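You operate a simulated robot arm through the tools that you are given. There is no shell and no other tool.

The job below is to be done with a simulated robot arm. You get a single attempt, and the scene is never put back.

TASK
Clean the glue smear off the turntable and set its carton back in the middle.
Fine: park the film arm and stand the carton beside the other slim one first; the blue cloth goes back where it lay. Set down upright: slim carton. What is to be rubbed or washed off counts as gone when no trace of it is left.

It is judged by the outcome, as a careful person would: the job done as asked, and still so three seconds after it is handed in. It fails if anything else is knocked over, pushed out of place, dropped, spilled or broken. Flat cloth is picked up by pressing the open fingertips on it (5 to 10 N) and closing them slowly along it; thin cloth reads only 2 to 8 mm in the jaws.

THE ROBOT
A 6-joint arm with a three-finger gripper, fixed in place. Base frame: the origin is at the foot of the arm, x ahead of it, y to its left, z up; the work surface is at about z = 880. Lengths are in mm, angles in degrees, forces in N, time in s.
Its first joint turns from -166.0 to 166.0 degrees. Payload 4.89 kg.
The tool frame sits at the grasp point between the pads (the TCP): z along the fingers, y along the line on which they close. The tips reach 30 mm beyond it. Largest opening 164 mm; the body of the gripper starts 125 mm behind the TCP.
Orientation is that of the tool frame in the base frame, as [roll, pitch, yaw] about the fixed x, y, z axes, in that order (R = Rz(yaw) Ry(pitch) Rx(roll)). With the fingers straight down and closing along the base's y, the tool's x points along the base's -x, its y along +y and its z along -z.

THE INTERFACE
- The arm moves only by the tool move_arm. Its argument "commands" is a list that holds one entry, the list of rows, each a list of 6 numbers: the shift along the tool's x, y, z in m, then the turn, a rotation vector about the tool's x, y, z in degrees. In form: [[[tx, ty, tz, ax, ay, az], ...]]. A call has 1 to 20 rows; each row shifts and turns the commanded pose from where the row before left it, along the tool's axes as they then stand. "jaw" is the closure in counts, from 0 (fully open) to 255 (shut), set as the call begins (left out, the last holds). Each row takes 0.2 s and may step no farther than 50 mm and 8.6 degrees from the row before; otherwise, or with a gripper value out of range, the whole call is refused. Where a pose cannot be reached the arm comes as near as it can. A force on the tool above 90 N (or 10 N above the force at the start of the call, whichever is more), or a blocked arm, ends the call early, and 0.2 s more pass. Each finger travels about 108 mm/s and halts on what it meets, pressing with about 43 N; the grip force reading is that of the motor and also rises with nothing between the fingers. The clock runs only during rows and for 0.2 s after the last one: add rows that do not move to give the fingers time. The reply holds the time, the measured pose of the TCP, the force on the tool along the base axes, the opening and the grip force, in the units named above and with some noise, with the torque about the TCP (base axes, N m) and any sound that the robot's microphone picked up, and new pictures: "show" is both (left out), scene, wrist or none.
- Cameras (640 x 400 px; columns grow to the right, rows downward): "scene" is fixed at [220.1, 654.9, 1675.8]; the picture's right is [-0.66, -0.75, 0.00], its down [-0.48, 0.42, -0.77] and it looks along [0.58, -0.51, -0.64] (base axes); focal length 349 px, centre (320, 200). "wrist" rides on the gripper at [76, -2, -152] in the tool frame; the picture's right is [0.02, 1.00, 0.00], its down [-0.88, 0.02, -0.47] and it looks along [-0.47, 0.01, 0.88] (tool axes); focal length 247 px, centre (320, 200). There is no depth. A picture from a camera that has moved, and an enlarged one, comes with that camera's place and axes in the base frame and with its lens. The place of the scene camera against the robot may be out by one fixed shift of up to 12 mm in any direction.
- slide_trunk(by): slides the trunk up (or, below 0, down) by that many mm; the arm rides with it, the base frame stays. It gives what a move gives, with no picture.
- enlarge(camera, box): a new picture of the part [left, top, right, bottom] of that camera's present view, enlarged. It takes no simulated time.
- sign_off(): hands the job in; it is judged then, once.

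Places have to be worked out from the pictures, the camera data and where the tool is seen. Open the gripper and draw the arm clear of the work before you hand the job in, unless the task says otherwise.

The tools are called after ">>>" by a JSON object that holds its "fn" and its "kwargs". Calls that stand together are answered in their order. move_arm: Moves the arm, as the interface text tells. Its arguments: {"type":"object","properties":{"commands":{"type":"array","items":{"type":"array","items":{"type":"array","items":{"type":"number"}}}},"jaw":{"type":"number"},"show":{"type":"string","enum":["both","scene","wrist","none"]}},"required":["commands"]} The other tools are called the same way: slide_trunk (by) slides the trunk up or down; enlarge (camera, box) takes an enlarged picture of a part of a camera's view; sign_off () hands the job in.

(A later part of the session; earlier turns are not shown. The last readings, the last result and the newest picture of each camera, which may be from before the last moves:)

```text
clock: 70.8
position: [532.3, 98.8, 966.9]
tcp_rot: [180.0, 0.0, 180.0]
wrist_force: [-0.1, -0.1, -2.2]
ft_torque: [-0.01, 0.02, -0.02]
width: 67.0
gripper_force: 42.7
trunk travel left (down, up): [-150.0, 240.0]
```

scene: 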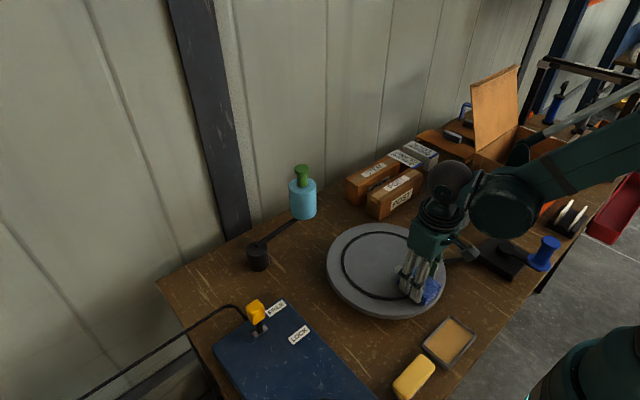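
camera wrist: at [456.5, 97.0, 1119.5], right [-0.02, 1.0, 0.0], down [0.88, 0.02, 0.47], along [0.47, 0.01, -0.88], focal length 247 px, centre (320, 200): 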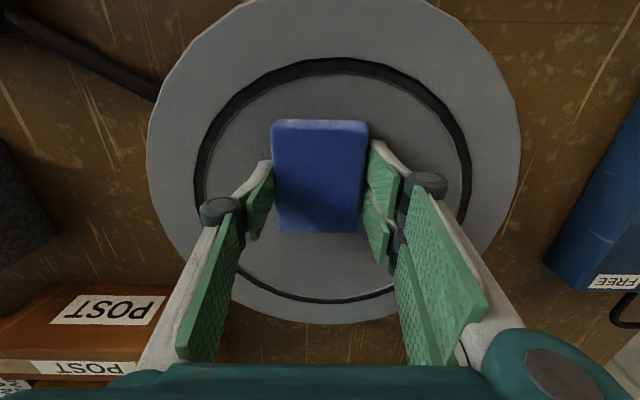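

The pad likely slipped slightly in the jaws under the 39 N push, so I'll keep forces lower. I lift 60 mm and inspect pad and disc.

>>> {"fn": "move_arm", "kwargs": {"commands": [[[0, 0, -0.03, 0, 0, 0], [0.02, 0, -0.03, 0, 0, 0], [0.04, 0, -0.03, 0, 0, 0], [0.045, 0, -0.02, 0, 0, 0], [0.045, 0, 0, 0, 0, 0], [0, 0, 0, 0, 0, 0]]], "jaw": 255, "show": "both"}}

```text
clock: 72.2
position: [382.2, 97.1, 1076.0]
tcp_rot: [180.0, 0.1, 180.0]
wrist_force: [-1.2, -0.1, -0.3]
ft_torque: [0.07, -0.1, -0.01]
width: 66.9
gripper_force: 43.0
trunk travel left (down, up): [-150.0, 240.0]
camera wrist: at [306.5, 95.5, 1227.2], right [-0.02, 1.0, 0.0], down [0.88, 0.02, 0.47], along [0.47, 0.01, -0.88], focal length 247 px, centre (320, 200)
```

scene: 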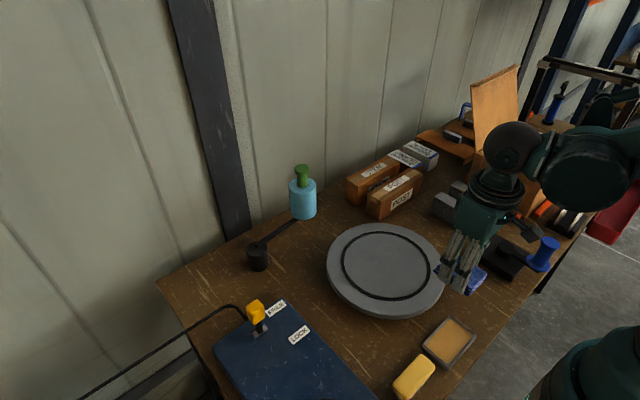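
wrist: 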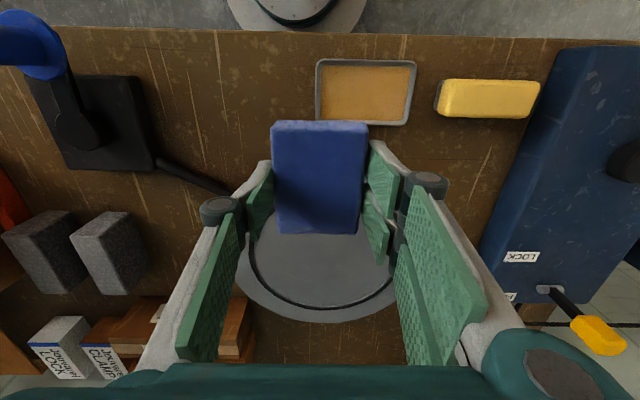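

>>> {"fn": "enlarge", "kwargs": {"camera": "scene", "box": [310, 210, 470, 330]}}

>>> {"fn": "enlarge", "kwargs": {"camera": "wrist", "box": [190, 90, 450, 340]}}

>>> {"fn": "enlarge", "kwargs": {"camera": "scene", "box": [370, 240, 450, 300]}}

```text
3.33 times, centred on (390, 270) of scene
camera zoom: at [220.1, 654.9, 1675.8], right [-0.66, -0.75, 0.0], down [-0.48, 0.42, -0.77], along [0.58, -0.51, -0.64], focal length 1164 px, centre (87, -33)
```

zoom: 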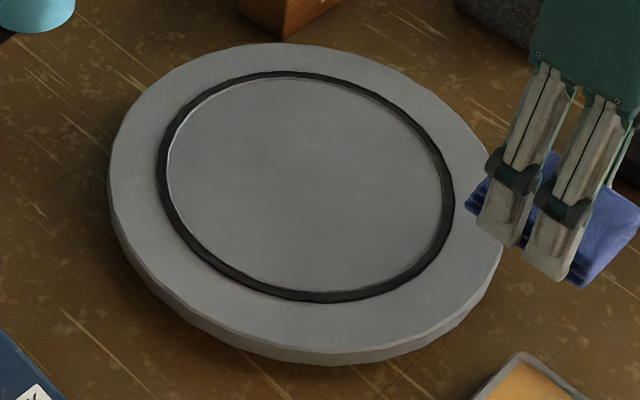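

```text
1.60 times, centred on (320, 215) of wrist
camera zoom: at [306.5, 95.5, 1227.2], right [-0.02, 1.0, 0.0], down [0.88, 0.02, 0.47], along [0.47, 0.01, -0.88], focal length 395 px, centre (320, 176)
```

zoom: 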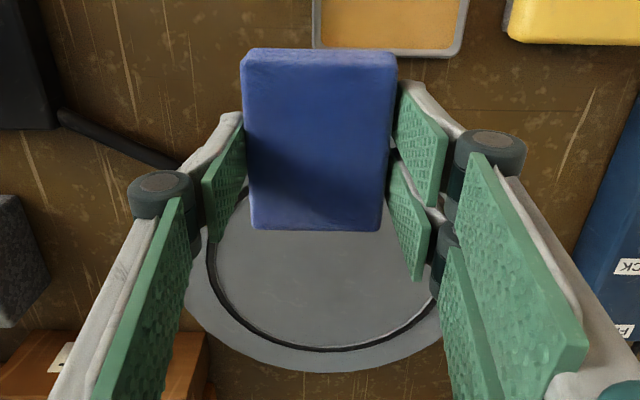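

```text
6.67 times, centred on (410, 270) of scene
camera zoom: at [220.1, 654.9, 1675.8], right [-0.66, -0.75, 0.0], down [-0.48, 0.42, -0.77], along [0.58, -0.51, -0.64], focal length 2329 px, centre (-280, -267)
```

zoom: 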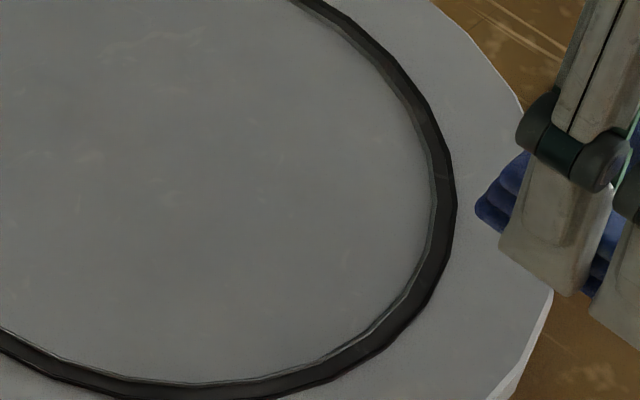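

Every trace looks gone in the enlarged views and the disc hasn't turned noticeably. For certainty I go back for one more light pass in the y≈120 lane, where the tail of the smear reached.

>>> {"fn": "move_arm", "kwargs": {"commands": [[[-0.04, 0.008, 0, 0, 0, 0], [-0.04, 0.008, 0, 0, 0, 0], [-0.033, 0.007, 0.03, 0, 0, 0], [0, 0, 0.04, 0, 0, 0], [0, 0, 0.03, 0, 0, 0], [0, 0, 0.005, 0, 0, 0], [0, 0, 0, 0, 0, 0]]], "jaw": 255, "show": "none"}}

```text
clock: 73.8
position: [497.2, 120.1, 971.1]
tcp_rot: [179.9, 0.1, 180.0]
wrist_force: [-0.1, 0.1, -0.2]
ft_torque: [0.0, 0.02, -0.01]
width: 66.9
gripper_force: 43.3
trunk travel left (down, up): [-150.0, 240.0]
```

>>> {"fn": "move_arm", "kwargs": {"commands": [[[0, 0, 0.001, 0, 0, 0], [0, 0, 0.001, 0, 0, 0], [0, 0, 0.001, 0, 0, 0], [0, 0, 0, 0, 0, 0]]], "jaw": 255, "show": "none"}}

>>> {"fn": "move_arm", "kwargs": {"commands": [[[0, 0, 0.0007, 0, 0, 0], [0, 0, 0, 0, 0, 0]]], "jaw": 255, "show": "none"}}

```text
clock: 74.8
position: [493.8, 121.1, 969.9]
tcp_rot: [-180.0, 0.0, -180.0]
wrist_force: [0.7, 0.3, -1.0]
ft_torque: [-0.02, 0.03, -0.01]
width: 66.7
gripper_force: 43.3
trunk travel left (down, up): [-150.0, 240.0]
```

```text
clock: 75.4
position: [495.6, 121.5, 969.3]
tcp_rot: [179.9, -0.1, 180.0]
wrist_force: [0.6, -0.4, -0.9]
ft_torque: [-0.01, 0.01, -0.01]
width: 67.0
gripper_force: 42.8
trunk travel left (down, up): [-150.0, 240.0]
```

>>> {"fn": "move_arm", "kwargs": {"commands": [[[0, 0, 0.001, 0, 0, 0], [0, 0, 0, 0, 0, 0]]], "jaw": 255, "show": "none"}}

>>> {"fn": "move_arm", "kwargs": {"commands": [[[0, 0, 0.0007, 0, 0, 0], [0, 0, 0, 0, 0, 0]]], "jaw": 255, "show": "none"}}

```text
clock: 76.0
position: [496.1, 121.1, 967.1]
tcp_rot: [180.0, 0.0, 179.9]
wrist_force: [-0.4, 0.3, -0.7]
ft_torque: [0.01, -0.01, -0.02]
width: 66.8
gripper_force: 42.9
trunk travel left (down, up): [-150.0, 240.0]
```

```text
clock: 76.6
position: [496.5, 122.5, 966.6]
tcp_rot: [180.0, 0.0, 180.0]
wrist_force: [-0.9, 0.1, -1.2]
ft_torque: [0.01, -0.03, 0.03]
width: 66.9
gripper_force: 43.0
trunk travel left (down, up): [-150.0, 240.0]
```

>>> {"fn": "move_arm", "kwargs": {"commands": [[[0, 0, 0.0007, 0, 0, 0], [0, 0, 0, 0, 0, 0]]], "jaw": 255, "show": "none"}}

>>> {"fn": "move_arm", "kwargs": {"commands": [[[0, 0, 0.0006, 0, 0, 0], [0, 0, 0, 0, 0, 0]]], "jaw": 255, "show": "none"}}

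```text
clock: 77.2
position: [495.6, 121.9, 966.0]
tcp_rot: [-179.9, -0.1, -180.0]
wrist_force: [0.0, -0.4, 5.7]
ft_torque: [0.13, 0.2, -0.01]
width: 67.0
gripper_force: 42.9
trunk travel left (down, up): [-150.0, 240.0]
```

```text
clock: 77.8
position: [496.1, 121.7, 966.3]
tcp_rot: [-180.0, 0.2, 179.9]
wrist_force: [0.2, 1.2, 12.5]
ft_torque: [0.18, 0.17, 0.03]
width: 67.1
gripper_force: 43.3
trunk travel left (down, up): [-150.0, 240.0]
```

Contact at 12.5 N. I rub this lane gently back and forth.

>>> {"fn": "move_arm", "kwargs": {"commands": [[[0.011, 0, 0, 0, 0, 0], [0.011, 0, 0, 0, 0, 0], [0.011, 0, 0, 0, 0, 0], [0, 0, 0, 0, 0, 0]]], "jaw": 255, "show": "none"}}

>>> {"fn": "move_arm", "kwargs": {"commands": [[[-0.011, 0, 0, 0, 0, 0], [-0.011, 0, 0, 0, 0, 0], [-0.011, 0, 0, 0, 0, 0], [-0.011, 0, 0, 0, 0, 0], [-0.011, 0, 0, 0, 0, 0], [-0.011, 0, 0, 0, 0, 0], [0, 0, 0, 0, 0, 0]]], "jaw": 255, "show": "none"}}

```text
clock: 78.8
position: [463.6, 121.2, 965.9]
tcp_rot: [-180.0, 0.1, -179.9]
wrist_force: [23.6, -1.8, 39.1]
ft_torque: [-0.06, -0.64, 0.03]
width: 66.9
gripper_force: 42.8
trunk travel left (down, up): [-150.0, 240.0]
```

```text
clock: 80.4
position: [529.6, 120.7, 965.7]
tcp_rot: [-180.0, 0.0, 180.0]
wrist_force: [-8.5, 2.3, 13.4]
ft_torque: [0.2, 0.38, 0.0]
width: 67.0
gripper_force: 42.8
trunk travel left (down, up): [-150.0, 240.0]
```

Good contact throughout this lane. I make one more pass back and forth, then lift off and draw back to inspect.

>>> {"fn": "move_arm", "kwargs": {"commands": [[[0.011, 0, 0, 0, 0, 0], [0.011, 0, 0, 0, 0, 0], [0.011, 0, 0, 0, 0, 0], [0.011, 0, 0, 0, 0, 0], [0.011, 0, 0, 0, 0, 0], [0.011, 0, 0, 0, 0, 0], [-0.011, 0, 0, 0, 0, 0], [-0.011, 0, 0, 0, 0, 0], [-0.011, 0, 0, 0, 0, 0], [0, 0, -0.01, 0, 0, 0], [0, 0, -0.04, 0, 0, 0], [0, 0, -0.045, 0, 0, 0], [0, 0, -0.045, 0, 0, 0], [0, 0, -0.045, 0, 0, 0], [0, -0.045, 0, 0, 0, 0], [0, -0.045, 0, 0, 0, 0], [0, -0.045, 0, 0, 0, 0], [0, -0.045, 0, 0, 0, 0], [0, 0, 0, 0, 0, 0]]], "jaw": 255, "show": "both"}}

```text
clock: 84.4
position: [495.8, -57.2, 1149.7]
tcp_rot: [180.0, 0.0, -179.9]
wrist_force: [0.9, 0.0, -0.8]
ft_torque: [-0.01, 0.03, 0.03]
width: 67.0
gripper_force: 43.1
trunk travel left (down, up): [-150.0, 240.0]
camera wrist: at [419.6, -59.0, 1301.5], right [-0.02, 1.0, 0.0], down [0.88, 0.02, 0.47], along [0.47, 0.01, -0.88], focal length 247 px, centre (320, 200)
```

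scene: 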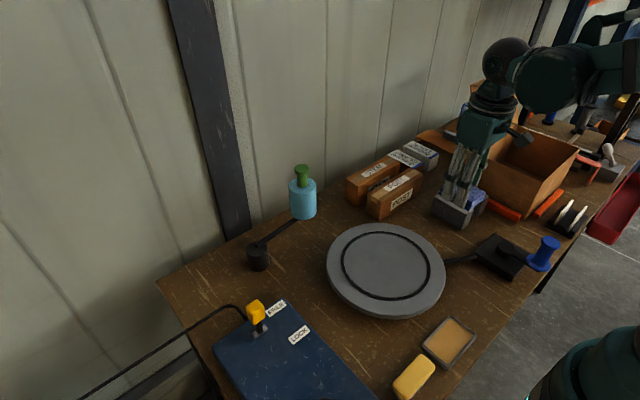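
wrist: 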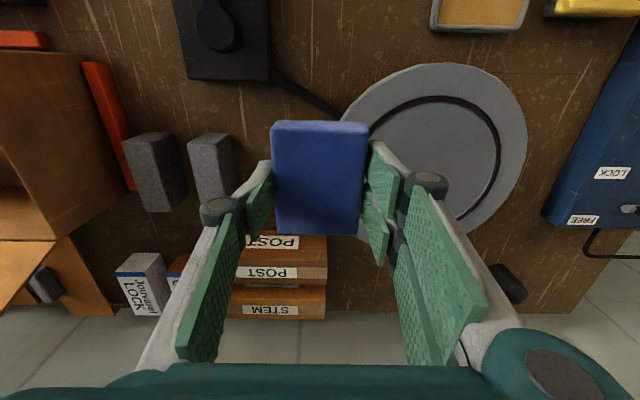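

>>> {"fn": "enlarge", "kwargs": {"camera": "wrist", "box": [330, 50, 540, 250]}}

>>> {"fn": "enlarge", "kwargs": {"camera": "scene", "box": [320, 210, 460, 330]}}

>>> {"fn": "enlarge", "kwargs": {"camera": "scene", "box": [375, 245, 445, 305]}}

```text
2.00 times, centred on (435, 150) of wrist
camera zoom: at [419.6, -59.0, 1301.5], right [-0.02, 1.0, 0.0], down [0.88, 0.02, 0.47], along [0.47, 0.01, -0.88], focal length 494 px, centre (90, 300)
```

zoom: 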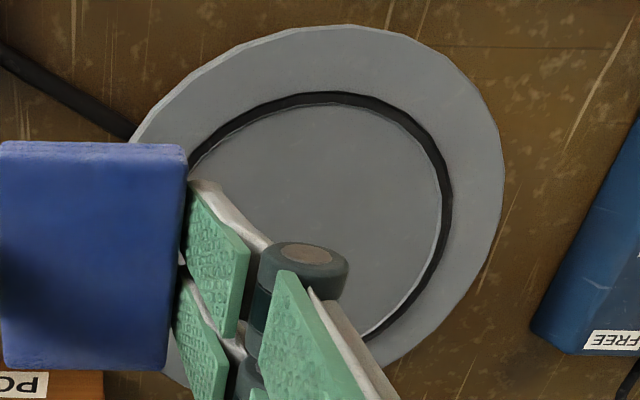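

```text
3.33 times, centred on (390, 270) of scene
camera zoom: at [220.1, 654.9, 1675.8], right [-0.66, -0.75, 0.0], down [-0.48, 0.42, -0.77], along [0.58, -0.51, -0.64], focal length 1164 px, centre (87, -33)
```

zoom: 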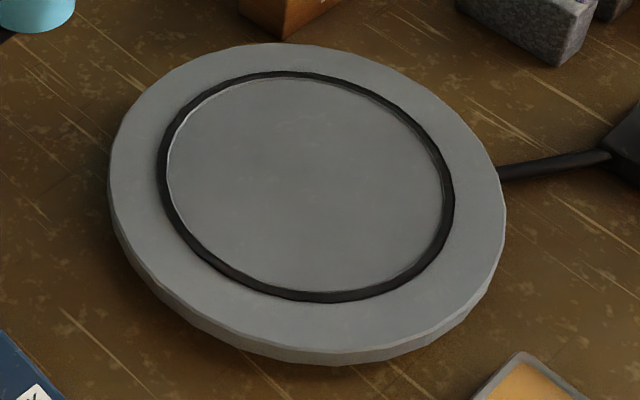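

```text
6.67 times, centred on (410, 275) of scene
camera zoom: at [220.1, 654.9, 1675.8], right [-0.66, -0.75, 0.0], down [-0.48, 0.42, -0.77], along [0.58, -0.51, -0.64], focal length 2329 px, centre (-280, -300)
```

zoom: 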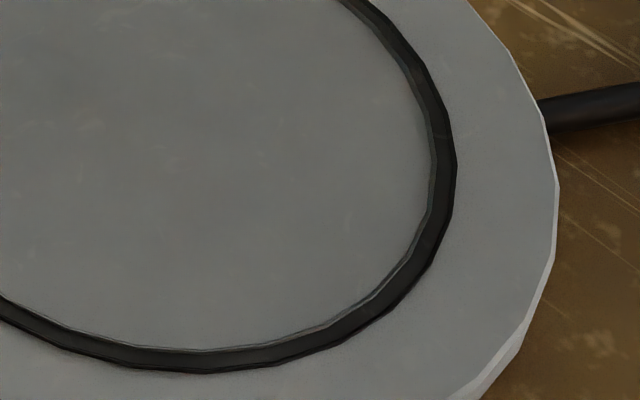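

The disc looks clean. I zoom in hard on the spot where the smear's tail crossed the ring, to be sure nothing remains there.

>>> {"fn": "enlarge", "kwargs": {"camera": "scene", "box": [390, 255, 430, 295]}}

>>> {"fn": "enlarge", "kwargs": {"camera": "scene", "box": [330, 255, 370, 295]}}

>>> {"fn": "enlarge", "kwargs": {"camera": "wrist", "box": [400, 60, 500, 140]}}

```text
10.00 times, centred on (410, 275) of scene
camera zoom: at [220.1, 654.9, 1675.8], right [-0.66, -0.75, 0.0], down [-0.48, 0.42, -0.77], along [0.58, -0.51, -0.64], focal length 3493 px, centre (-580, -550)
```

zoom: 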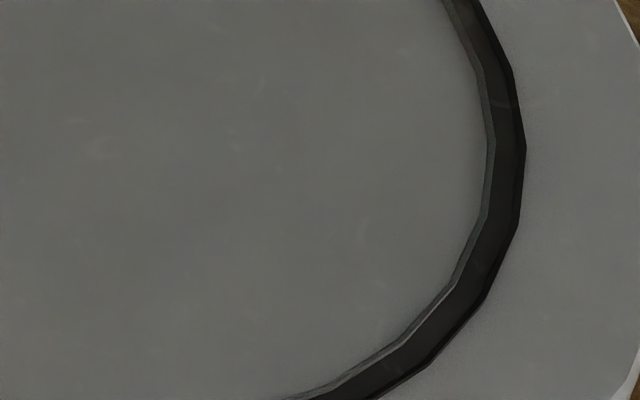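

```text
10.00 times, centred on (350, 275) of scene
camera zoom: at [220.1, 654.9, 1675.8], right [-0.66, -0.75, 0.0], down [-0.48, 0.42, -0.77], along [0.58, -0.51, -0.64], focal length 3493 px, centre (20, -550)
```

zoom: 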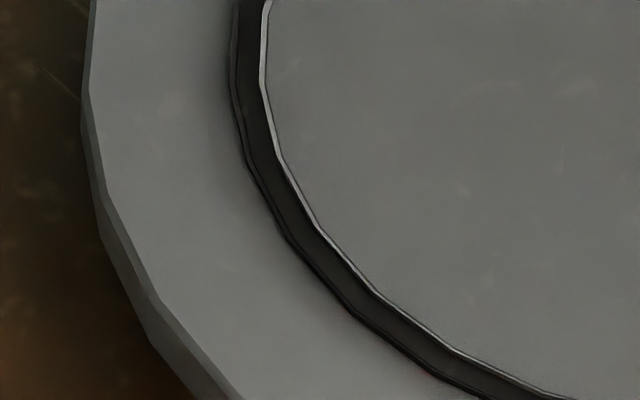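

```text
5.00 times, centred on (450, 100) of wrist
camera zoom: at [419.6, -59.0, 1301.5], right [-0.02, 1.0, 0.0], down [0.88, 0.02, 0.47], along [0.47, 0.01, -0.88], focal length 1235 px, centre (-330, 700)
```

zoom: 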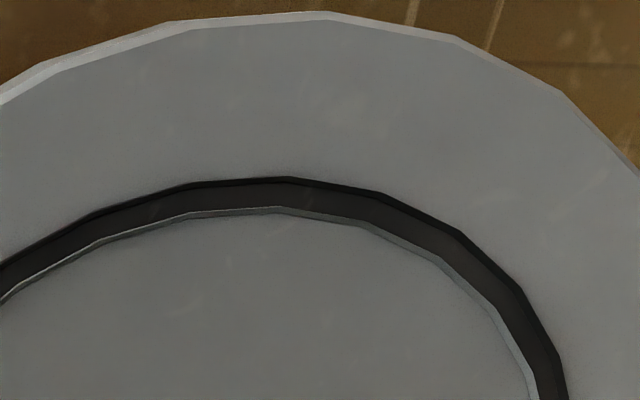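

The turntable is completely clean. I now carry the pad back along a high path to where it lay (808, 499).

>>> {"fn": "move_arm", "kwargs": {"commands": [[[-0.02228, 0.03985, 0, 0, 0, 0], [-0.02228, 0.03985, 0, 0, 0, 0], [-0.02228, 0.03985, 0, 0, 0, 0], [-0.02228, 0.03985, 0, 0, 0, 0], [-0.02228, 0.03985, 0, 0, 0, 0], [-0.02228, 0.03985, 0, 0, 0, 0], [-0.02228, 0.03985, 0, 0, 0, 0], [-0.02228, 0.03985, 0, 0, 0, 0], [-0.02228, 0.03985, 0, 0, 0, 0], [-0.02228, 0.03985, 0, 0, 0, 0], [-0.02228, 0.03985, 0, 0, 0, 0], [-0.02228, 0.03985, 0, 0, 0, 0], [-0.02228, 0.03985, 0, 0, 0, 0], [-0.02228, 0.03985, 0, 0, 0, 0], [0, 0, 0, 0, 0, 0]]], "jaw": 255, "show": "both"}}

```text
clock: 87.6
position: [809.5, 499.8, 1148.9]
tcp_rot: [-179.9, 0.0, -179.9]
wrist_force: [0.3, 0.8, -1.4]
ft_torque: [-0.09, 0.07, -0.03]
width: 67.2
gripper_force: 43.2
trunk travel left (down, up): [-150.0, 240.0]
camera wrist: at [732.8, 498.3, 1301.0], right [-0.02, 1.0, 0.0], down [0.88, 0.02, 0.47], along [0.47, 0.01, -0.88], focal length 247 px, centre (320, 200)
```

scene: 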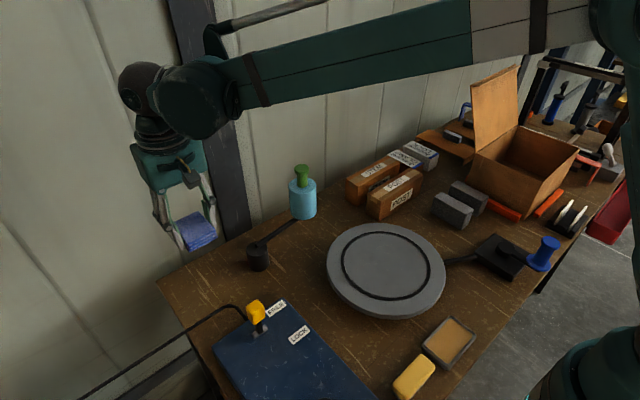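
wrist: 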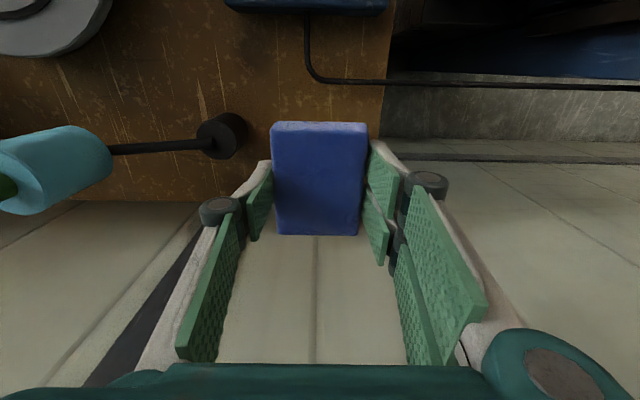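

Above the cloth's original place. I descend 220 mm to z≈928, still a centimetre above touch-down.

>>> {"fn": "move_arm", "kwargs": {"commands": [[[0, 0, 0.045, 0, 0, 0], [0, 0, 0.045, 0, 0, 0], [0, 0, 0.045, 0, 0, 0], [0, 0, 0.045, 0, 0, 0], [0, 0, 0.03, 0, 0, 0], [0, 0, 0.01, 0, 0, 0], [0, 0, 0, 0, 0, 0]]], "jaw": 255, "show": "wrist"}}

```text
clock: 89.2
position: [806.1, 499.6, 927.5]
tcp_rot: [179.9, 0.0, 180.0]
wrist_force: [0.0, 0.4, -0.8]
ft_torque: [-0.03, 0.02, 0.0]
width: 66.8
gripper_force: 42.6
trunk travel left (down, up): [-150.0, 240.0]
camera wrist: at [730.7, 497.2, 1080.6], right [-0.02, 1.0, 0.0], down [0.88, 0.02, 0.47], along [0.47, 0.01, -0.88], focal length 247 px, centre (320, 200)
```

wrist: 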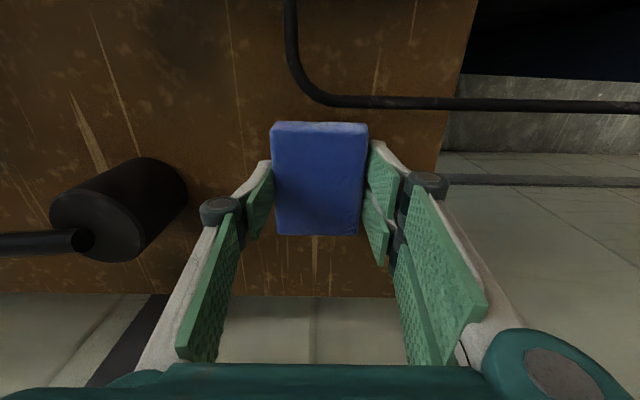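

Now small steps down to touch-down.

>>> {"fn": "move_arm", "kwargs": {"commands": [[[0, 0, 0.004, 0, 0, 0], [0, 0, 0.004, 0, 0, 0], [0, 0, 0.002, 0, 0, 0], [0, 0, 0, 0, 0, 0]]], "jaw": 255, "show": "none"}}

>>> {"fn": "move_arm", "kwargs": {"commands": [[[0, 0, 0.001, 0, 0, 0], [0, 0, 0, 0, 0, 0]]], "jaw": 255, "show": "none"}}

>>> {"fn": "move_arm", "kwargs": {"commands": [[[0, 0, 0.001, 0, 0, 0], [0, 0, 0, 0, 0, 0]]], "jaw": 255, "show": "none"}}

```text
clock: 90.2
position: [807.5, 498.0, 920.6]
tcp_rot: [-180.0, -0.1, 179.9]
wrist_force: [0.2, 0.0, -0.5]
ft_torque: [0.0, 0.05, -0.03]
width: 67.0
gripper_force: 43.1
trunk travel left (down, up): [-150.0, 240.0]
```

```text
clock: 90.8
position: [809.3, 498.6, 917.9]
tcp_rot: [-180.0, 0.0, 180.0]
wrist_force: [-0.5, 0.3, -1.5]
ft_torque: [-0.02, 0.04, 0.0]
width: 67.0
gripper_force: 43.4
trunk travel left (down, up): [-150.0, 240.0]
```

```text
clock: 91.4
position: [808.8, 500.5, 917.5]
tcp_rot: [180.0, 0.1, -180.0]
wrist_force: [-1.2, -0.2, -1.2]
ft_torque: [-0.06, 0.01, 0.0]
width: 67.1
gripper_force: 43.2
trunk travel left (down, up): [-150.0, 240.0]
```

>>> {"fn": "move_arm", "kwargs": {"commands": [[[0, 0, 0.001, 0, 0, 0], [0, 0, 0, 0, 0, 0]]], "jaw": 255, "show": "none"}}

>>> {"fn": "move_arm", "kwargs": {"commands": [[[0, 0, 0.0007, 0, 0, 0], [0, 0, 0, 0, 0, 0]]], "jaw": 255, "show": "none"}}

>>> {"fn": "move_arm", "kwargs": {"commands": [[[0, 0, 0.0007, 0, 0, 0], [0, 0, 0, 0, 0, 0]]], "jaw": 255, "show": "none"}}

```text
clock: 92.0
position: [808.3, 498.9, 917.0]
tcp_rot: [-180.0, 0.0, 180.0]
wrist_force: [0.3, 0.0, -1.2]
ft_torque: [0.02, -0.02, -0.01]
width: 67.0
gripper_force: 42.7
trunk travel left (down, up): [-150.0, 240.0]
```

```text
clock: 92.6
position: [807.3, 498.5, 917.2]
tcp_rot: [-180.0, 0.1, -180.0]
wrist_force: [0.6, 0.2, -0.5]
ft_torque: [0.02, 0.01, -0.02]
width: 66.9
gripper_force: 43.2
trunk travel left (down, up): [-150.0, 240.0]
```

```text
clock: 93.2
position: [808.8, 498.8, 916.3]
tcp_rot: [-180.0, 0.0, -179.9]
wrist_force: [-0.2, -0.2, -1.1]
ft_torque: [0.01, 0.01, -0.02]
width: 66.9
gripper_force: 42.8
trunk travel left (down, up): [-150.0, 240.0]
```

>>> {"fn": "move_arm", "kwargs": {"commands": [[[0, 0, 0.0007, 0, 0, 0], [0, 0, 0, 0, 0, 0]]], "jaw": 255, "show": "none"}}

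>>> {"fn": "move_arm", "kwargs": {"commands": [[[0, 0, 0.0007, 0, 0, 0], [0, 0, 0, 0, 0, 0]]], "jaw": 255, "show": "none"}}

```text
clock: 93.8
position: [807.9, 498.2, 914.9]
tcp_rot: [180.0, 0.0, 180.0]
wrist_force: [-0.4, 0.1, -0.4]
ft_torque: [0.07, -0.05, 0.01]
width: 66.9
gripper_force: 43.2
trunk travel left (down, up): [-150.0, 240.0]
```

```text
clock: 94.4
position: [807.5, 498.6, 914.5]
tcp_rot: [-180.0, 0.1, -180.0]
wrist_force: [3.9, 2.5, 9.4]
ft_torque: [0.31, -0.27, -0.08]
width: 66.8
gripper_force: 43.2
trunk travel left (down, up): [-150.0, 240.0]
```

Touch-down (9 N at z≈914.5). I release, opening symmetrically to ~80 mm first.

>>> {"fn": "move_arm", "kwargs": {"commands": [[[0, 0, 0, 0, 0, 0], [0, 0, 0, 0, 0, 0]]], "jaw": 145, "show": "none"}}

>>> {"fn": "move_arm", "kwargs": {"commands": [[[0, 0, 0, 0, 0, 0], [0, 0, 0, 0, 0, 0]]], "jaw": 110, "show": "wrist"}}

```text
clock: 95.0
position: [808.0, 498.3, 914.0]
tcp_rot: [-180.0, -0.1, -180.0]
wrist_force: [0.4, 0.5, 0.6]
ft_torque: [-0.03, 0.02, -0.02]
width: 70.8
gripper_force: 0.0
trunk travel left (down, up): [-150.0, 240.0]
```

```text
clock: 95.6
position: [809.0, 498.6, 915.4]
tcp_rot: [179.9, 0.0, 180.0]
wrist_force: [-0.1, 0.4, 0.7]
ft_torque: [0.01, -0.01, 0.01]
width: 93.3
gripper_force: 0.1
trunk travel left (down, up): [-150.0, 240.0]
camera wrist: at [731.7, 497.2, 1066.5], right [-0.02, 1.0, 0.0], down [0.88, 0.02, 0.47], along [0.47, 0.01, -0.88], focal length 247 px, centre (320, 200)
```

wrist: 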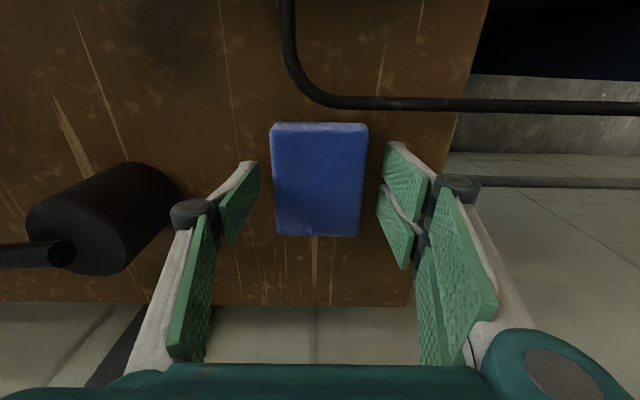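

The cloth lies where it was (within a couple of mm in the same view). I rise to z≈1230 and turn the tool back to yaw −90° for the carton.

>>> {"fn": "move_arm", "kwargs": {"commands": [[[0, 0, -0.02, 0, 0, 0], [0, 0, -0.045, 0, 0, 0], [0, 0, -0.05, 0, 0, 0], [0, 0, -0.05, 0, 0, 0], [0, 0, -0.05, 0, 0, 0], [0, 0, -0.05, 0, 0, 0], [0, 0, -0.05, 0, 0, 0], [0, 0, 0, 0, 0, -8.2], [0, 0, 0, 0, 0, -8.2], [0, 0, 0, 0, 0, -8.2], [0, 0, 0, 0, 0, -8.2], [0, 0, 0, 0, 0, -8.2], [0, 0, 0, 0, 0, -8.2], [0, 0, 0, 0, 0, -8.2], [0, 0, 0, 0, 0, -8.2], [0, 0, 0, 0, 0, -8.2], [0, 0, 0, 0, 0, -8.2], [0, 0, 0, 0, 0, -8.0], [0, 0, 0, 0, 0, 0]]], "jaw": 110, "show": "both"}}

```text
clock: 99.6
position: [807.0, 498.5, 1230.2]
tcp_rot: [-180.0, -0.1, -90.1]
wrist_force: [0.0, -0.4, -0.3]
ft_torque: [-0.01, 0.0, -0.03]
width: 93.1
gripper_force: 0.0
trunk travel left (down, up): [-150.0, 240.0]
camera wrist: at [809.1, 422.3, 1381.9], right [-1.0, -0.02, 0.0], down [-0.02, 0.88, 0.47], along [-0.01, 0.47, -0.88], focal length 247 px, centre (320, 200)
```

scene: 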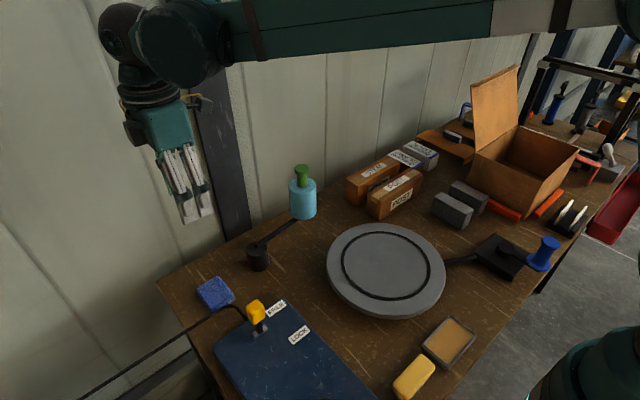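
wrist: 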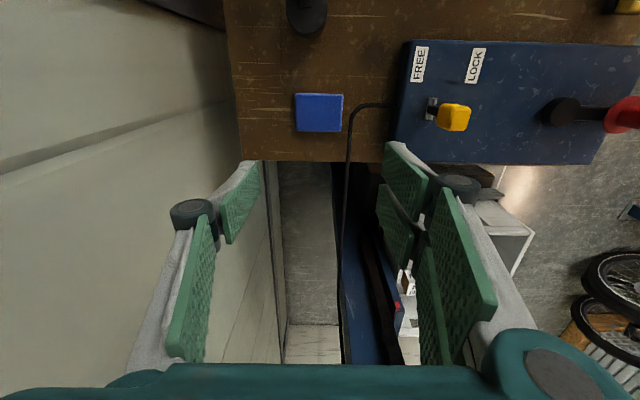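

Now I fly back over the POST carton at (748, −147).

>>> {"fn": "move_arm", "kwargs": {"commands": [[[0.0461, 0.0042, 0, 0, 0, 0], [0.0461, 0.0042, 0, 0, 0, 0], [0.0461, 0.0042, 0, 0, 0, 0], [0.0461, 0.0042, 0, 0, 0, 0], [0.0461, 0.0042, 0, 0, 0, 0], [0.0461, 0.0042, 0, 0, 0, 0], [0.0461, 0.0042, 0, 0, 0, 0], [0.0461, 0.0042, 0, 0, 0, 0], [0.0461, 0.0042, 0, 0, 0, 0], [0.0461, 0.0042, 0, 0, 0, 0], [0.0461, 0.0042, 0, 0, 0, 0], [0.0461, 0.0042, 0, 0, 0, 0], [0.0461, 0.0042, 0, 0, 0, 0], [0.0461, 0.0042, 0, 0, 0, 0], [0, 0, 0, 0, 0, 0]]], "jaw": 131, "show": "both"}}

>>> {"fn": "enlarge", "kwargs": {"camera": "scene", "box": [170, 250, 290, 350]}}

```text
clock: 102.8
position: [749.2, -148.1, 1228.6]
tcp_rot: [180.0, -0.1, -90.0]
wrist_force: [0.0, -0.5, 0.2]
ft_torque: [0.03, -0.01, 0.01]
width: 79.8
gripper_force: 0.0
trunk travel left (down, up): [-150.0, 240.0]
camera wrist: at [750.1, -223.8, 1380.4], right [-1.0, -0.02, 0.0], down [-0.02, 0.88, 0.47], along [-0.01, 0.47, -0.88], focal length 247 px, centre (320, 200)
```

scene: 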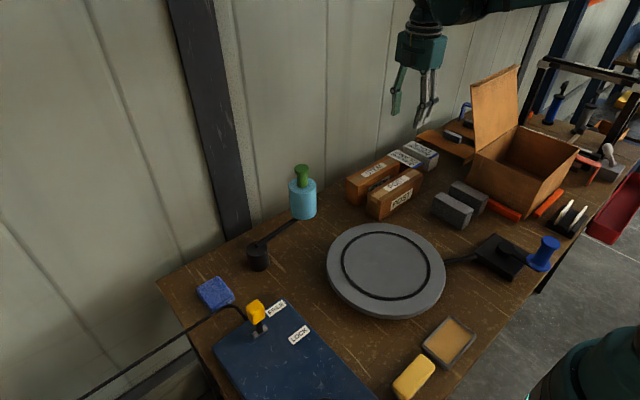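
wrist: 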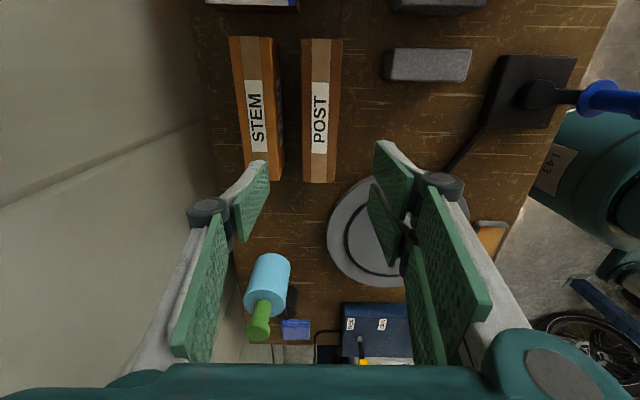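

```text
4.00 times, centred on (230, 300) of scene
camera zoom: at [220.1, 654.9, 1675.8], right [-0.66, -0.75, 0.0], down [-0.48, 0.42, -0.77], along [0.58, -0.51, -0.64], focal length 1397 px, centre (680, -200)
```

zoom: 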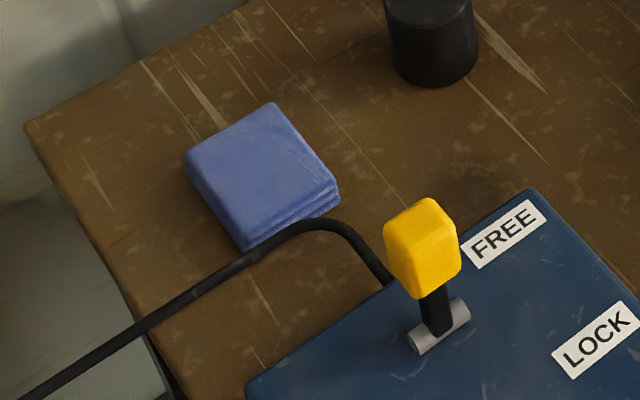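

The cloth matches its original outline to within 1–2 mm. I descend around the POST carton with the same 80 mm opening as when I left it.

>>> {"fn": "move_arm", "kwargs": {"commands": [[[-0.0008, 0.0007, 0.048, 0, 0, 0], [0, 0, 0.048, 0, 0, 0], [0, 0, 0.048, 0, 0, 0], [0, 0, 0.048, 0, 0, 0], [0, 0, 0.048, 0, 0, 0], [0, 0, 0.03, 0, 0, 0], [0, 0, 0, 0, 0, 0]]], "jaw": 131, "show": "wrist"}}

```text
clock: 104.4
position: [748.9, -145.6, 961.2]
tcp_rot: [180.0, 0.1, -89.8]
wrist_force: [0.9, -0.5, 0.0]
ft_torque: [-0.02, 0.05, 0.01]
width: 79.5
gripper_force: 0.1
trunk travel left (down, up): [-150.0, 240.0]
camera wrist: at [749.9, -221.7, 1113.2], right [-1.0, -0.02, 0.0], down [-0.02, 0.88, 0.47], along [-0.01, 0.47, -0.88], focal length 247 px, centre (320, 200)
```

wrist: 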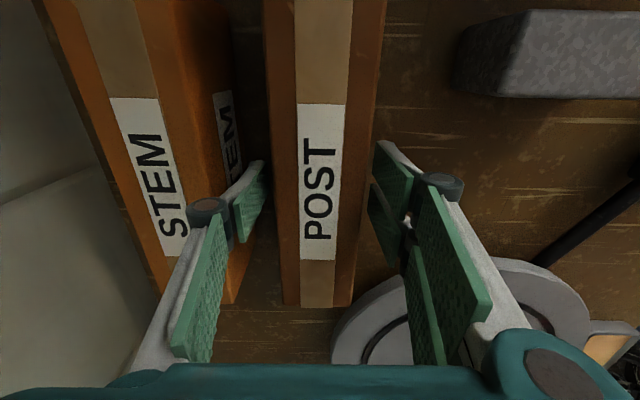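

Alignment is good. I lower the remaining ~43 mm and grip.

>>> {"fn": "move_arm", "kwargs": {"commands": [[[0.001, 0, 0.02, 0, 0, 0], [0, 0, 0.02, 0, 0, 0], [0, 0, 0.003, 0, 0, 0], [0, 0, 0, 0, 0, 0]]], "jaw": 131, "show": "none"}}

>>> {"fn": "move_arm", "kwargs": {"commands": [[[0, 0, 0, 0, 0, 0], [0, 0, 0, 0, 0, 0], [0, 0, 0, 0, 0, 0]]], "jaw": 255, "show": "wrist"}}

```text
clock: 105.4
position: [748.6, -145.6, 919.6]
tcp_rot: [179.9, 0.0, -90.0]
wrist_force: [-0.4, 0.2, -0.2]
ft_torque: [-0.02, 0.01, -0.01]
width: 79.6
gripper_force: 0.1
trunk travel left (down, up): [-150.0, 240.0]
```

```text
clock: 106.2
position: [748.3, -144.9, 917.8]
tcp_rot: [-180.0, 0.0, -90.1]
wrist_force: [-0.8, 0.4, 1.5]
ft_torque: [0.0, -0.02, 0.0]
width: 59.4
gripper_force: 42.8
trunk travel left (down, up): [-150.0, 240.0]
camera wrist: at [750.4, -221.5, 1070.2], right [-1.0, -0.02, 0.0], down [-0.02, 0.88, 0.47], along [-0.01, 0.47, -0.88], focal length 247 px, centre (320, 200)
```

wrist: 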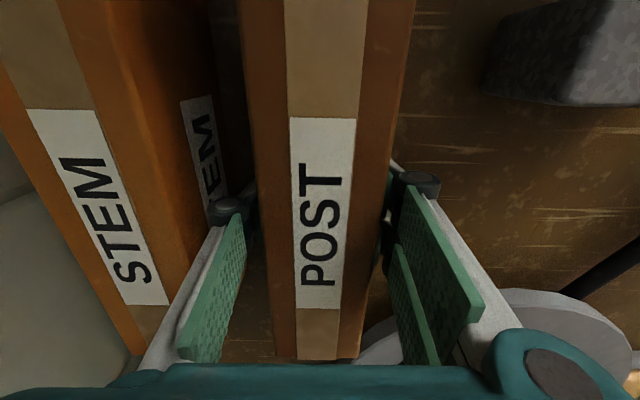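

Gripped again (59.4 mm); the carton's centre is about 5 mm toward −y of the tool. I lift 100 mm straight up first.

>>> {"fn": "move_arm", "kwargs": {"commands": [[[0, 0, -0.01, 0, 0, 0], [0, 0, -0.03, 0, 0, 0], [0, 0, -0.03, 0, 0, 0], [0, 0, -0.03, 0, 0, 0], [0, 0, 0, 0, 0, 0]]], "jaw": 255, "show": "both"}}

```text
clock: 107.4
position: [747.4, -147.7, 1017.6]
tcp_rot: [180.0, 0.0, -90.1]
wrist_force: [0.8, 0.3, -3.7]
ft_torque: [0.02, -0.05, 0.03]
width: 59.6
gripper_force: 43.2
trunk travel left (down, up): [-150.0, 240.0]
camera wrist: at [749.3, -223.1, 1169.5], right [-1.0, -0.02, 0.0], down [-0.02, 0.88, 0.47], along [-0.01, 0.47, -0.88], focal length 247 px, centre (320, 200)
```

scene: 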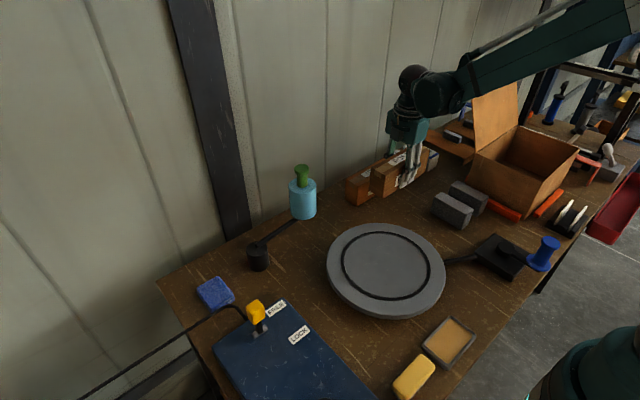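
wrist: 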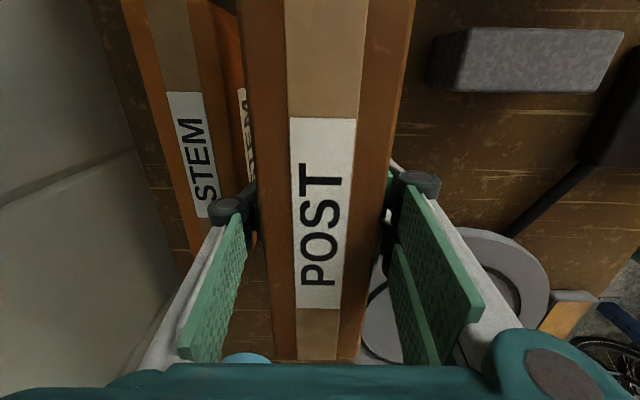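

The carton hangs level, STEM undisturbed. I carry it over the turntable so its centre comes to about (570.5, 108.5), turning to its original heading.

>>> {"fn": "move_arm", "kwargs": {"commands": [[[-0.03246, 0.02228, 0, 0, 0, 0], [-0.03246, 0.02228, 0, 0, 0, 0], [-0.03246, 0.02228, 0, 0, 0, 0], [-0.03246, 0.02228, 0, 0, 0, 0], [-0.03246, 0.02228, 0, 0, 0, 0], [-0.03246, 0.02228, 0, 0, 0, 0], [-0.03246, 0.02228, 0, 0, 0, 0], [-0.03246, 0.02228, 0, 0, 0, 1.8], [0, 0, 0, 0, 0, 0]]], "jaw": 255, "show": "both"}}

```text
clock: 109.4
position: [572.0, 113.9, 1016.7]
tcp_rot: [180.0, 0.1, -91.7]
wrist_force: [0.0, 0.8, -4.5]
ft_torque: [0.05, 0.04, 0.06]
width: 59.5
gripper_force: 43.1
trunk travel left (down, up): [-150.0, 240.0]
camera wrist: at [570.9, 38.0, 1168.9], right [-1.0, 0.01, 0.0], down [0.01, 0.88, 0.47], along [0.01, 0.47, -0.88], focal length 247 px, centre (320, 200)
```

scene: 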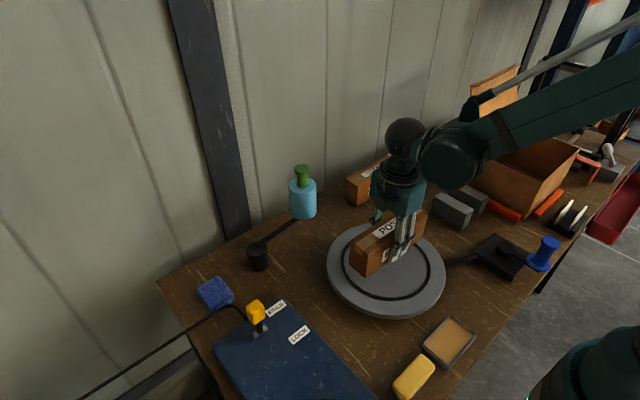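
wrist: 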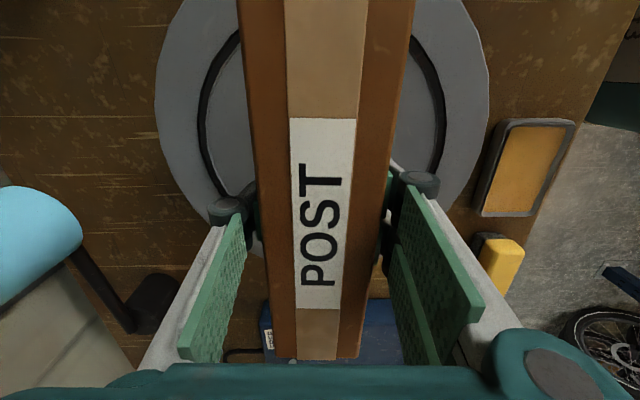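

In this view the disc's left and right edges are symmetric about x≈570, matching the carton's position. I lower 40 mm.

>>> {"fn": "move_arm", "kwargs": {"commands": [[[0, 0, 0.02, 0, 0, 0], [0, 0, 0.015, 0, 0, 0], [0, 0, 0.007, 0, 0, 0], [0, 0, 0, 0, 0, 0]]], "jaw": 255, "show": "both"}}

```text
clock: 110.4
position: [569.3, 113.2, 973.5]
tcp_rot: [180.0, 0.0, -91.8]
wrist_force: [0.9, -0.2, -4.8]
ft_torque: [0.04, 0.04, 0.02]
width: 59.7
gripper_force: 42.9
trunk travel left (down, up): [-150.0, 240.0]
camera wrist: at [568.8, 37.4, 1126.2], right [-1.0, 0.01, 0.0], down [0.01, 0.88, 0.47], along [0.01, 0.47, -0.88], focal length 247 px, centre (320, 200)
```

scene: 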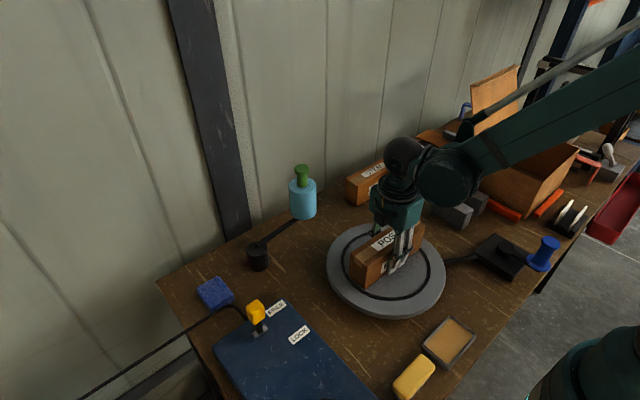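
wrist: 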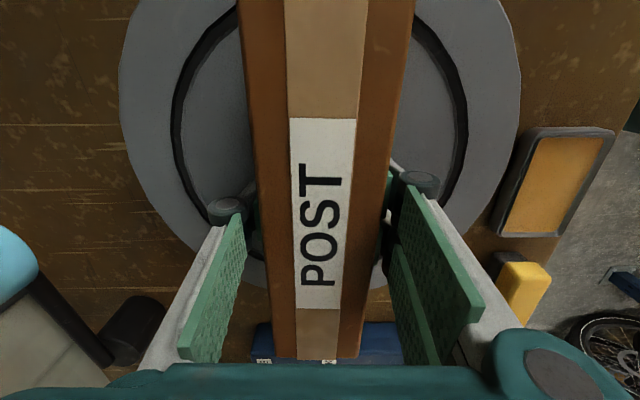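

The disc is again symmetric about the carton (left edge 119, right edge 519 px). I step down to touch-down.

>>> {"fn": "move_arm", "kwargs": {"commands": [[[0, 0, 0.001, 0, 0, 0], [0, 0, 0.001, 0, 0, 0], [0, 0, 0.001, 0, 0, 0], [0, 0, 0, 0, 0, 0]]], "jaw": 255, "show": "none"}}

>>> {"fn": "move_arm", "kwargs": {"commands": [[[0, 0, 0.001, 0, 0, 0], [0, 0, 0, 0, 0, 0]]], "jaw": 255, "show": "none"}}

>>> {"fn": "move_arm", "kwargs": {"commands": [[[0, 0, 0.001, 0, 0, 0], [0, 0, 0, 0, 0, 0]]], "jaw": 255, "show": "none"}}

```text
clock: 111.4
position: [569.9, 113.3, 971.1]
tcp_rot: [-180.0, 0.0, -91.8]
wrist_force: [0.4, 0.1, -3.7]
ft_torque: [0.02, -0.02, 0.0]
width: 59.7
gripper_force: 43.0
trunk travel left (down, up): [-150.0, 240.0]
```

```text
clock: 112.0
position: [569.8, 113.2, 970.3]
tcp_rot: [179.9, 0.0, -91.7]
wrist_force: [0.2, -0.3, -4.6]
ft_torque: [0.01, -0.04, 0.0]
width: 59.7
gripper_force: 42.9
trunk travel left (down, up): [-150.0, 240.0]
```

```text
clock: 112.6
position: [570.9, 113.4, 969.0]
tcp_rot: [-180.0, 0.1, -91.9]
wrist_force: [0.2, 0.5, -5.2]
ft_torque: [0.03, -0.03, 0.01]
width: 59.5
gripper_force: 42.8
trunk travel left (down, up): [-150.0, 240.0]
```

>>> {"fn": "move_arm", "kwargs": {"commands": [[[0, 0, 0.0008, 0, 0, 0], [0, 0, 0, 0, 0, 0]]], "jaw": 255, "show": "none"}}

>>> {"fn": "move_arm", "kwargs": {"commands": [[[0, 0, 0.0008, 0, 0, 0], [0, 0, 0, 0, 0, 0]]], "jaw": 255, "show": "none"}}

```text
clock: 113.2
position: [569.6, 114.6, 969.0]
tcp_rot: [-180.0, 0.0, -91.9]
wrist_force: [0.7, 0.0, -3.8]
ft_torque: [0.02, 0.03, 0.0]
width: 59.9
gripper_force: 42.7
trunk travel left (down, up): [-150.0, 240.0]
```

```text
clock: 113.8
position: [570.5, 113.3, 968.3]
tcp_rot: [-180.0, 0.0, -91.9]
wrist_force: [0.5, 6.4, 15.0]
ft_torque: [-0.37, 0.1, 0.0]
width: 59.6
gripper_force: 42.9
trunk travel left (down, up): [-150.0, 240.0]
```

Touch-down on the disc (15 N at z≈968). I ease off half a millimetre and open the jaws.

>>> {"fn": "move_arm", "kwargs": {"commands": [[[0, 0, -0.0006, 0, 0, 0], [0, 0, 0, 0, 0, 0]]], "jaw": 255, "show": "none"}}

>>> {"fn": "move_arm", "kwargs": {"commands": [[[0, 0, 0, 0, 0, 0], [0, 0, 0, 0, 0, 0], [0, 0, 0, 0, 0, 0]]], "jaw": 100, "show": "wrist"}}

```text
clock: 114.4
position: [569.7, 113.3, 968.2]
tcp_rot: [180.0, 0.0, -91.8]
wrist_force: [0.5, 4.7, 1.2]
ft_torque: [0.77, -0.21, 0.12]
width: 59.6
gripper_force: 43.2
trunk travel left (down, up): [-150.0, 240.0]
```

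```text
clock: 115.2
position: [569.6, 113.0, 968.9]
tcp_rot: [180.0, -0.1, -91.8]
wrist_force: [0.2, 0.2, 0.2]
ft_torque: [0.01, 0.01, -0.02]
width: 99.5
gripper_force: 0.1
trunk travel left (down, up): [-150.0, 240.0]
camera wrist: at [569.1, 36.5, 1120.3], right [-1.0, 0.01, 0.0], down [0.01, 0.88, 0.47], along [0.01, 0.47, -0.88], focal length 247 px, centre (320, 200)
```

wrist: 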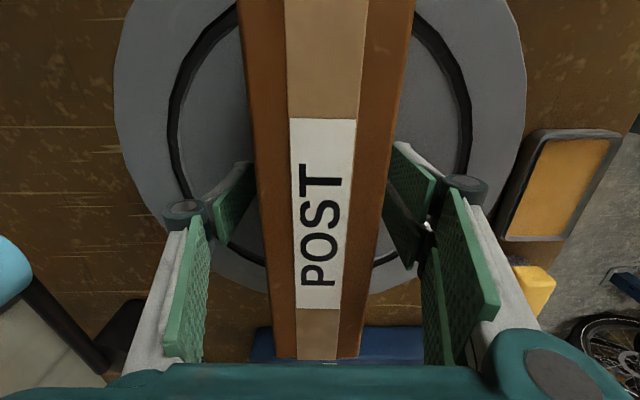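

The carton stands on the disc. I rise straight up to z≈1250 and check its centring from above.

>>> {"fn": "move_arm", "kwargs": {"commands": [[[0, 0, -0.02, 0, 0, 0], [0, 0, -0.04, 0, 0, 0], [0, 0, -0.045, 0, 0, 0], [0, 0, -0.045, 0, 0, 0], [0, 0, -0.045, 0, 0, 0], [0, 0, -0.045, 0, 0, 0], [0, 0, -0.045, 0, 0, 0], [0, 0, 0, 0, 0, 0]]], "jaw": 60, "show": "both"}}

>>> {"fn": "enlarge", "kwargs": {"camera": "wrist", "box": [230, 0, 430, 200]}}

>>> {"fn": "enlarge", "kwargs": {"camera": "scene", "box": [310, 200, 470, 330]}}

```text
clock: 117.0
position: [567.3, 113.3, 1253.4]
tcp_rot: [-180.0, 0.1, -91.8]
wrist_force: [0.3, 0.0, 0.1]
ft_torque: [0.01, -0.01, 0.03]
width: 125.3
gripper_force: 0.1
trunk travel left (down, up): [-150.0, 240.0]
camera wrist: at [566.3, 37.6, 1405.2], right [-1.0, 0.01, 0.0], down [0.01, 0.88, 0.47], along [0.01, 0.47, -0.88], focal length 247 px, centre (320, 200)
```

scene: 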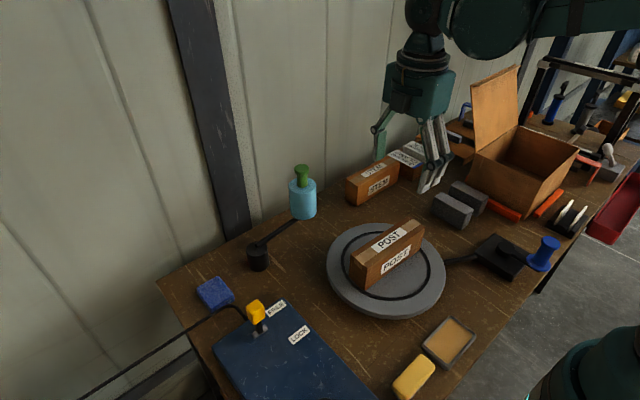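
wrist: 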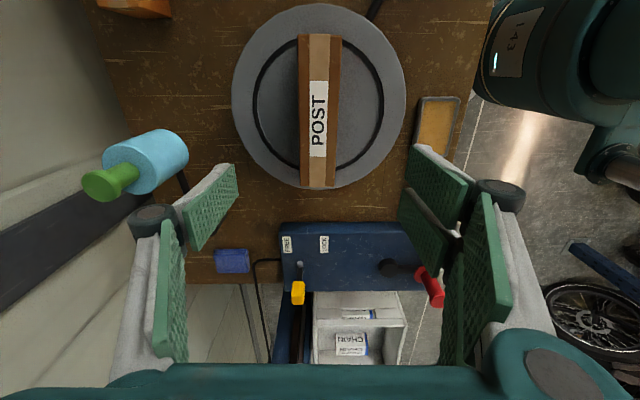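

```text
2.00 times, centred on (330, 100) of wrist
camera zoom: at [566.3, 37.6, 1405.2], right [-1.0, 0.01, 0.0], down [0.01, 0.88, 0.47], along [0.01, 0.47, -0.88], focal length 494 px, centre (300, 400)
```

zoom: 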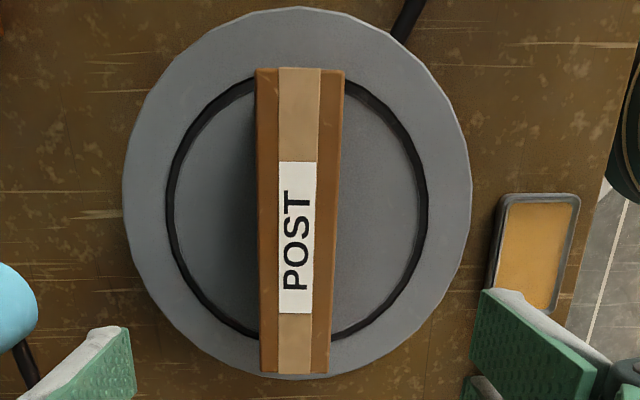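

```text
3.08 times, centred on (390, 265) of scene
camera zoom: at [220.1, 654.9, 1675.8], right [-0.66, -0.75, 0.0], down [-0.48, 0.42, -0.77], along [0.58, -0.51, -0.64], focal length 1075 px, centre (105, 0)
```

zoom: 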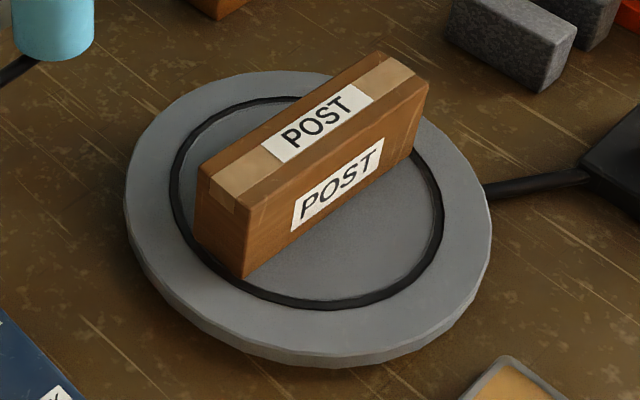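

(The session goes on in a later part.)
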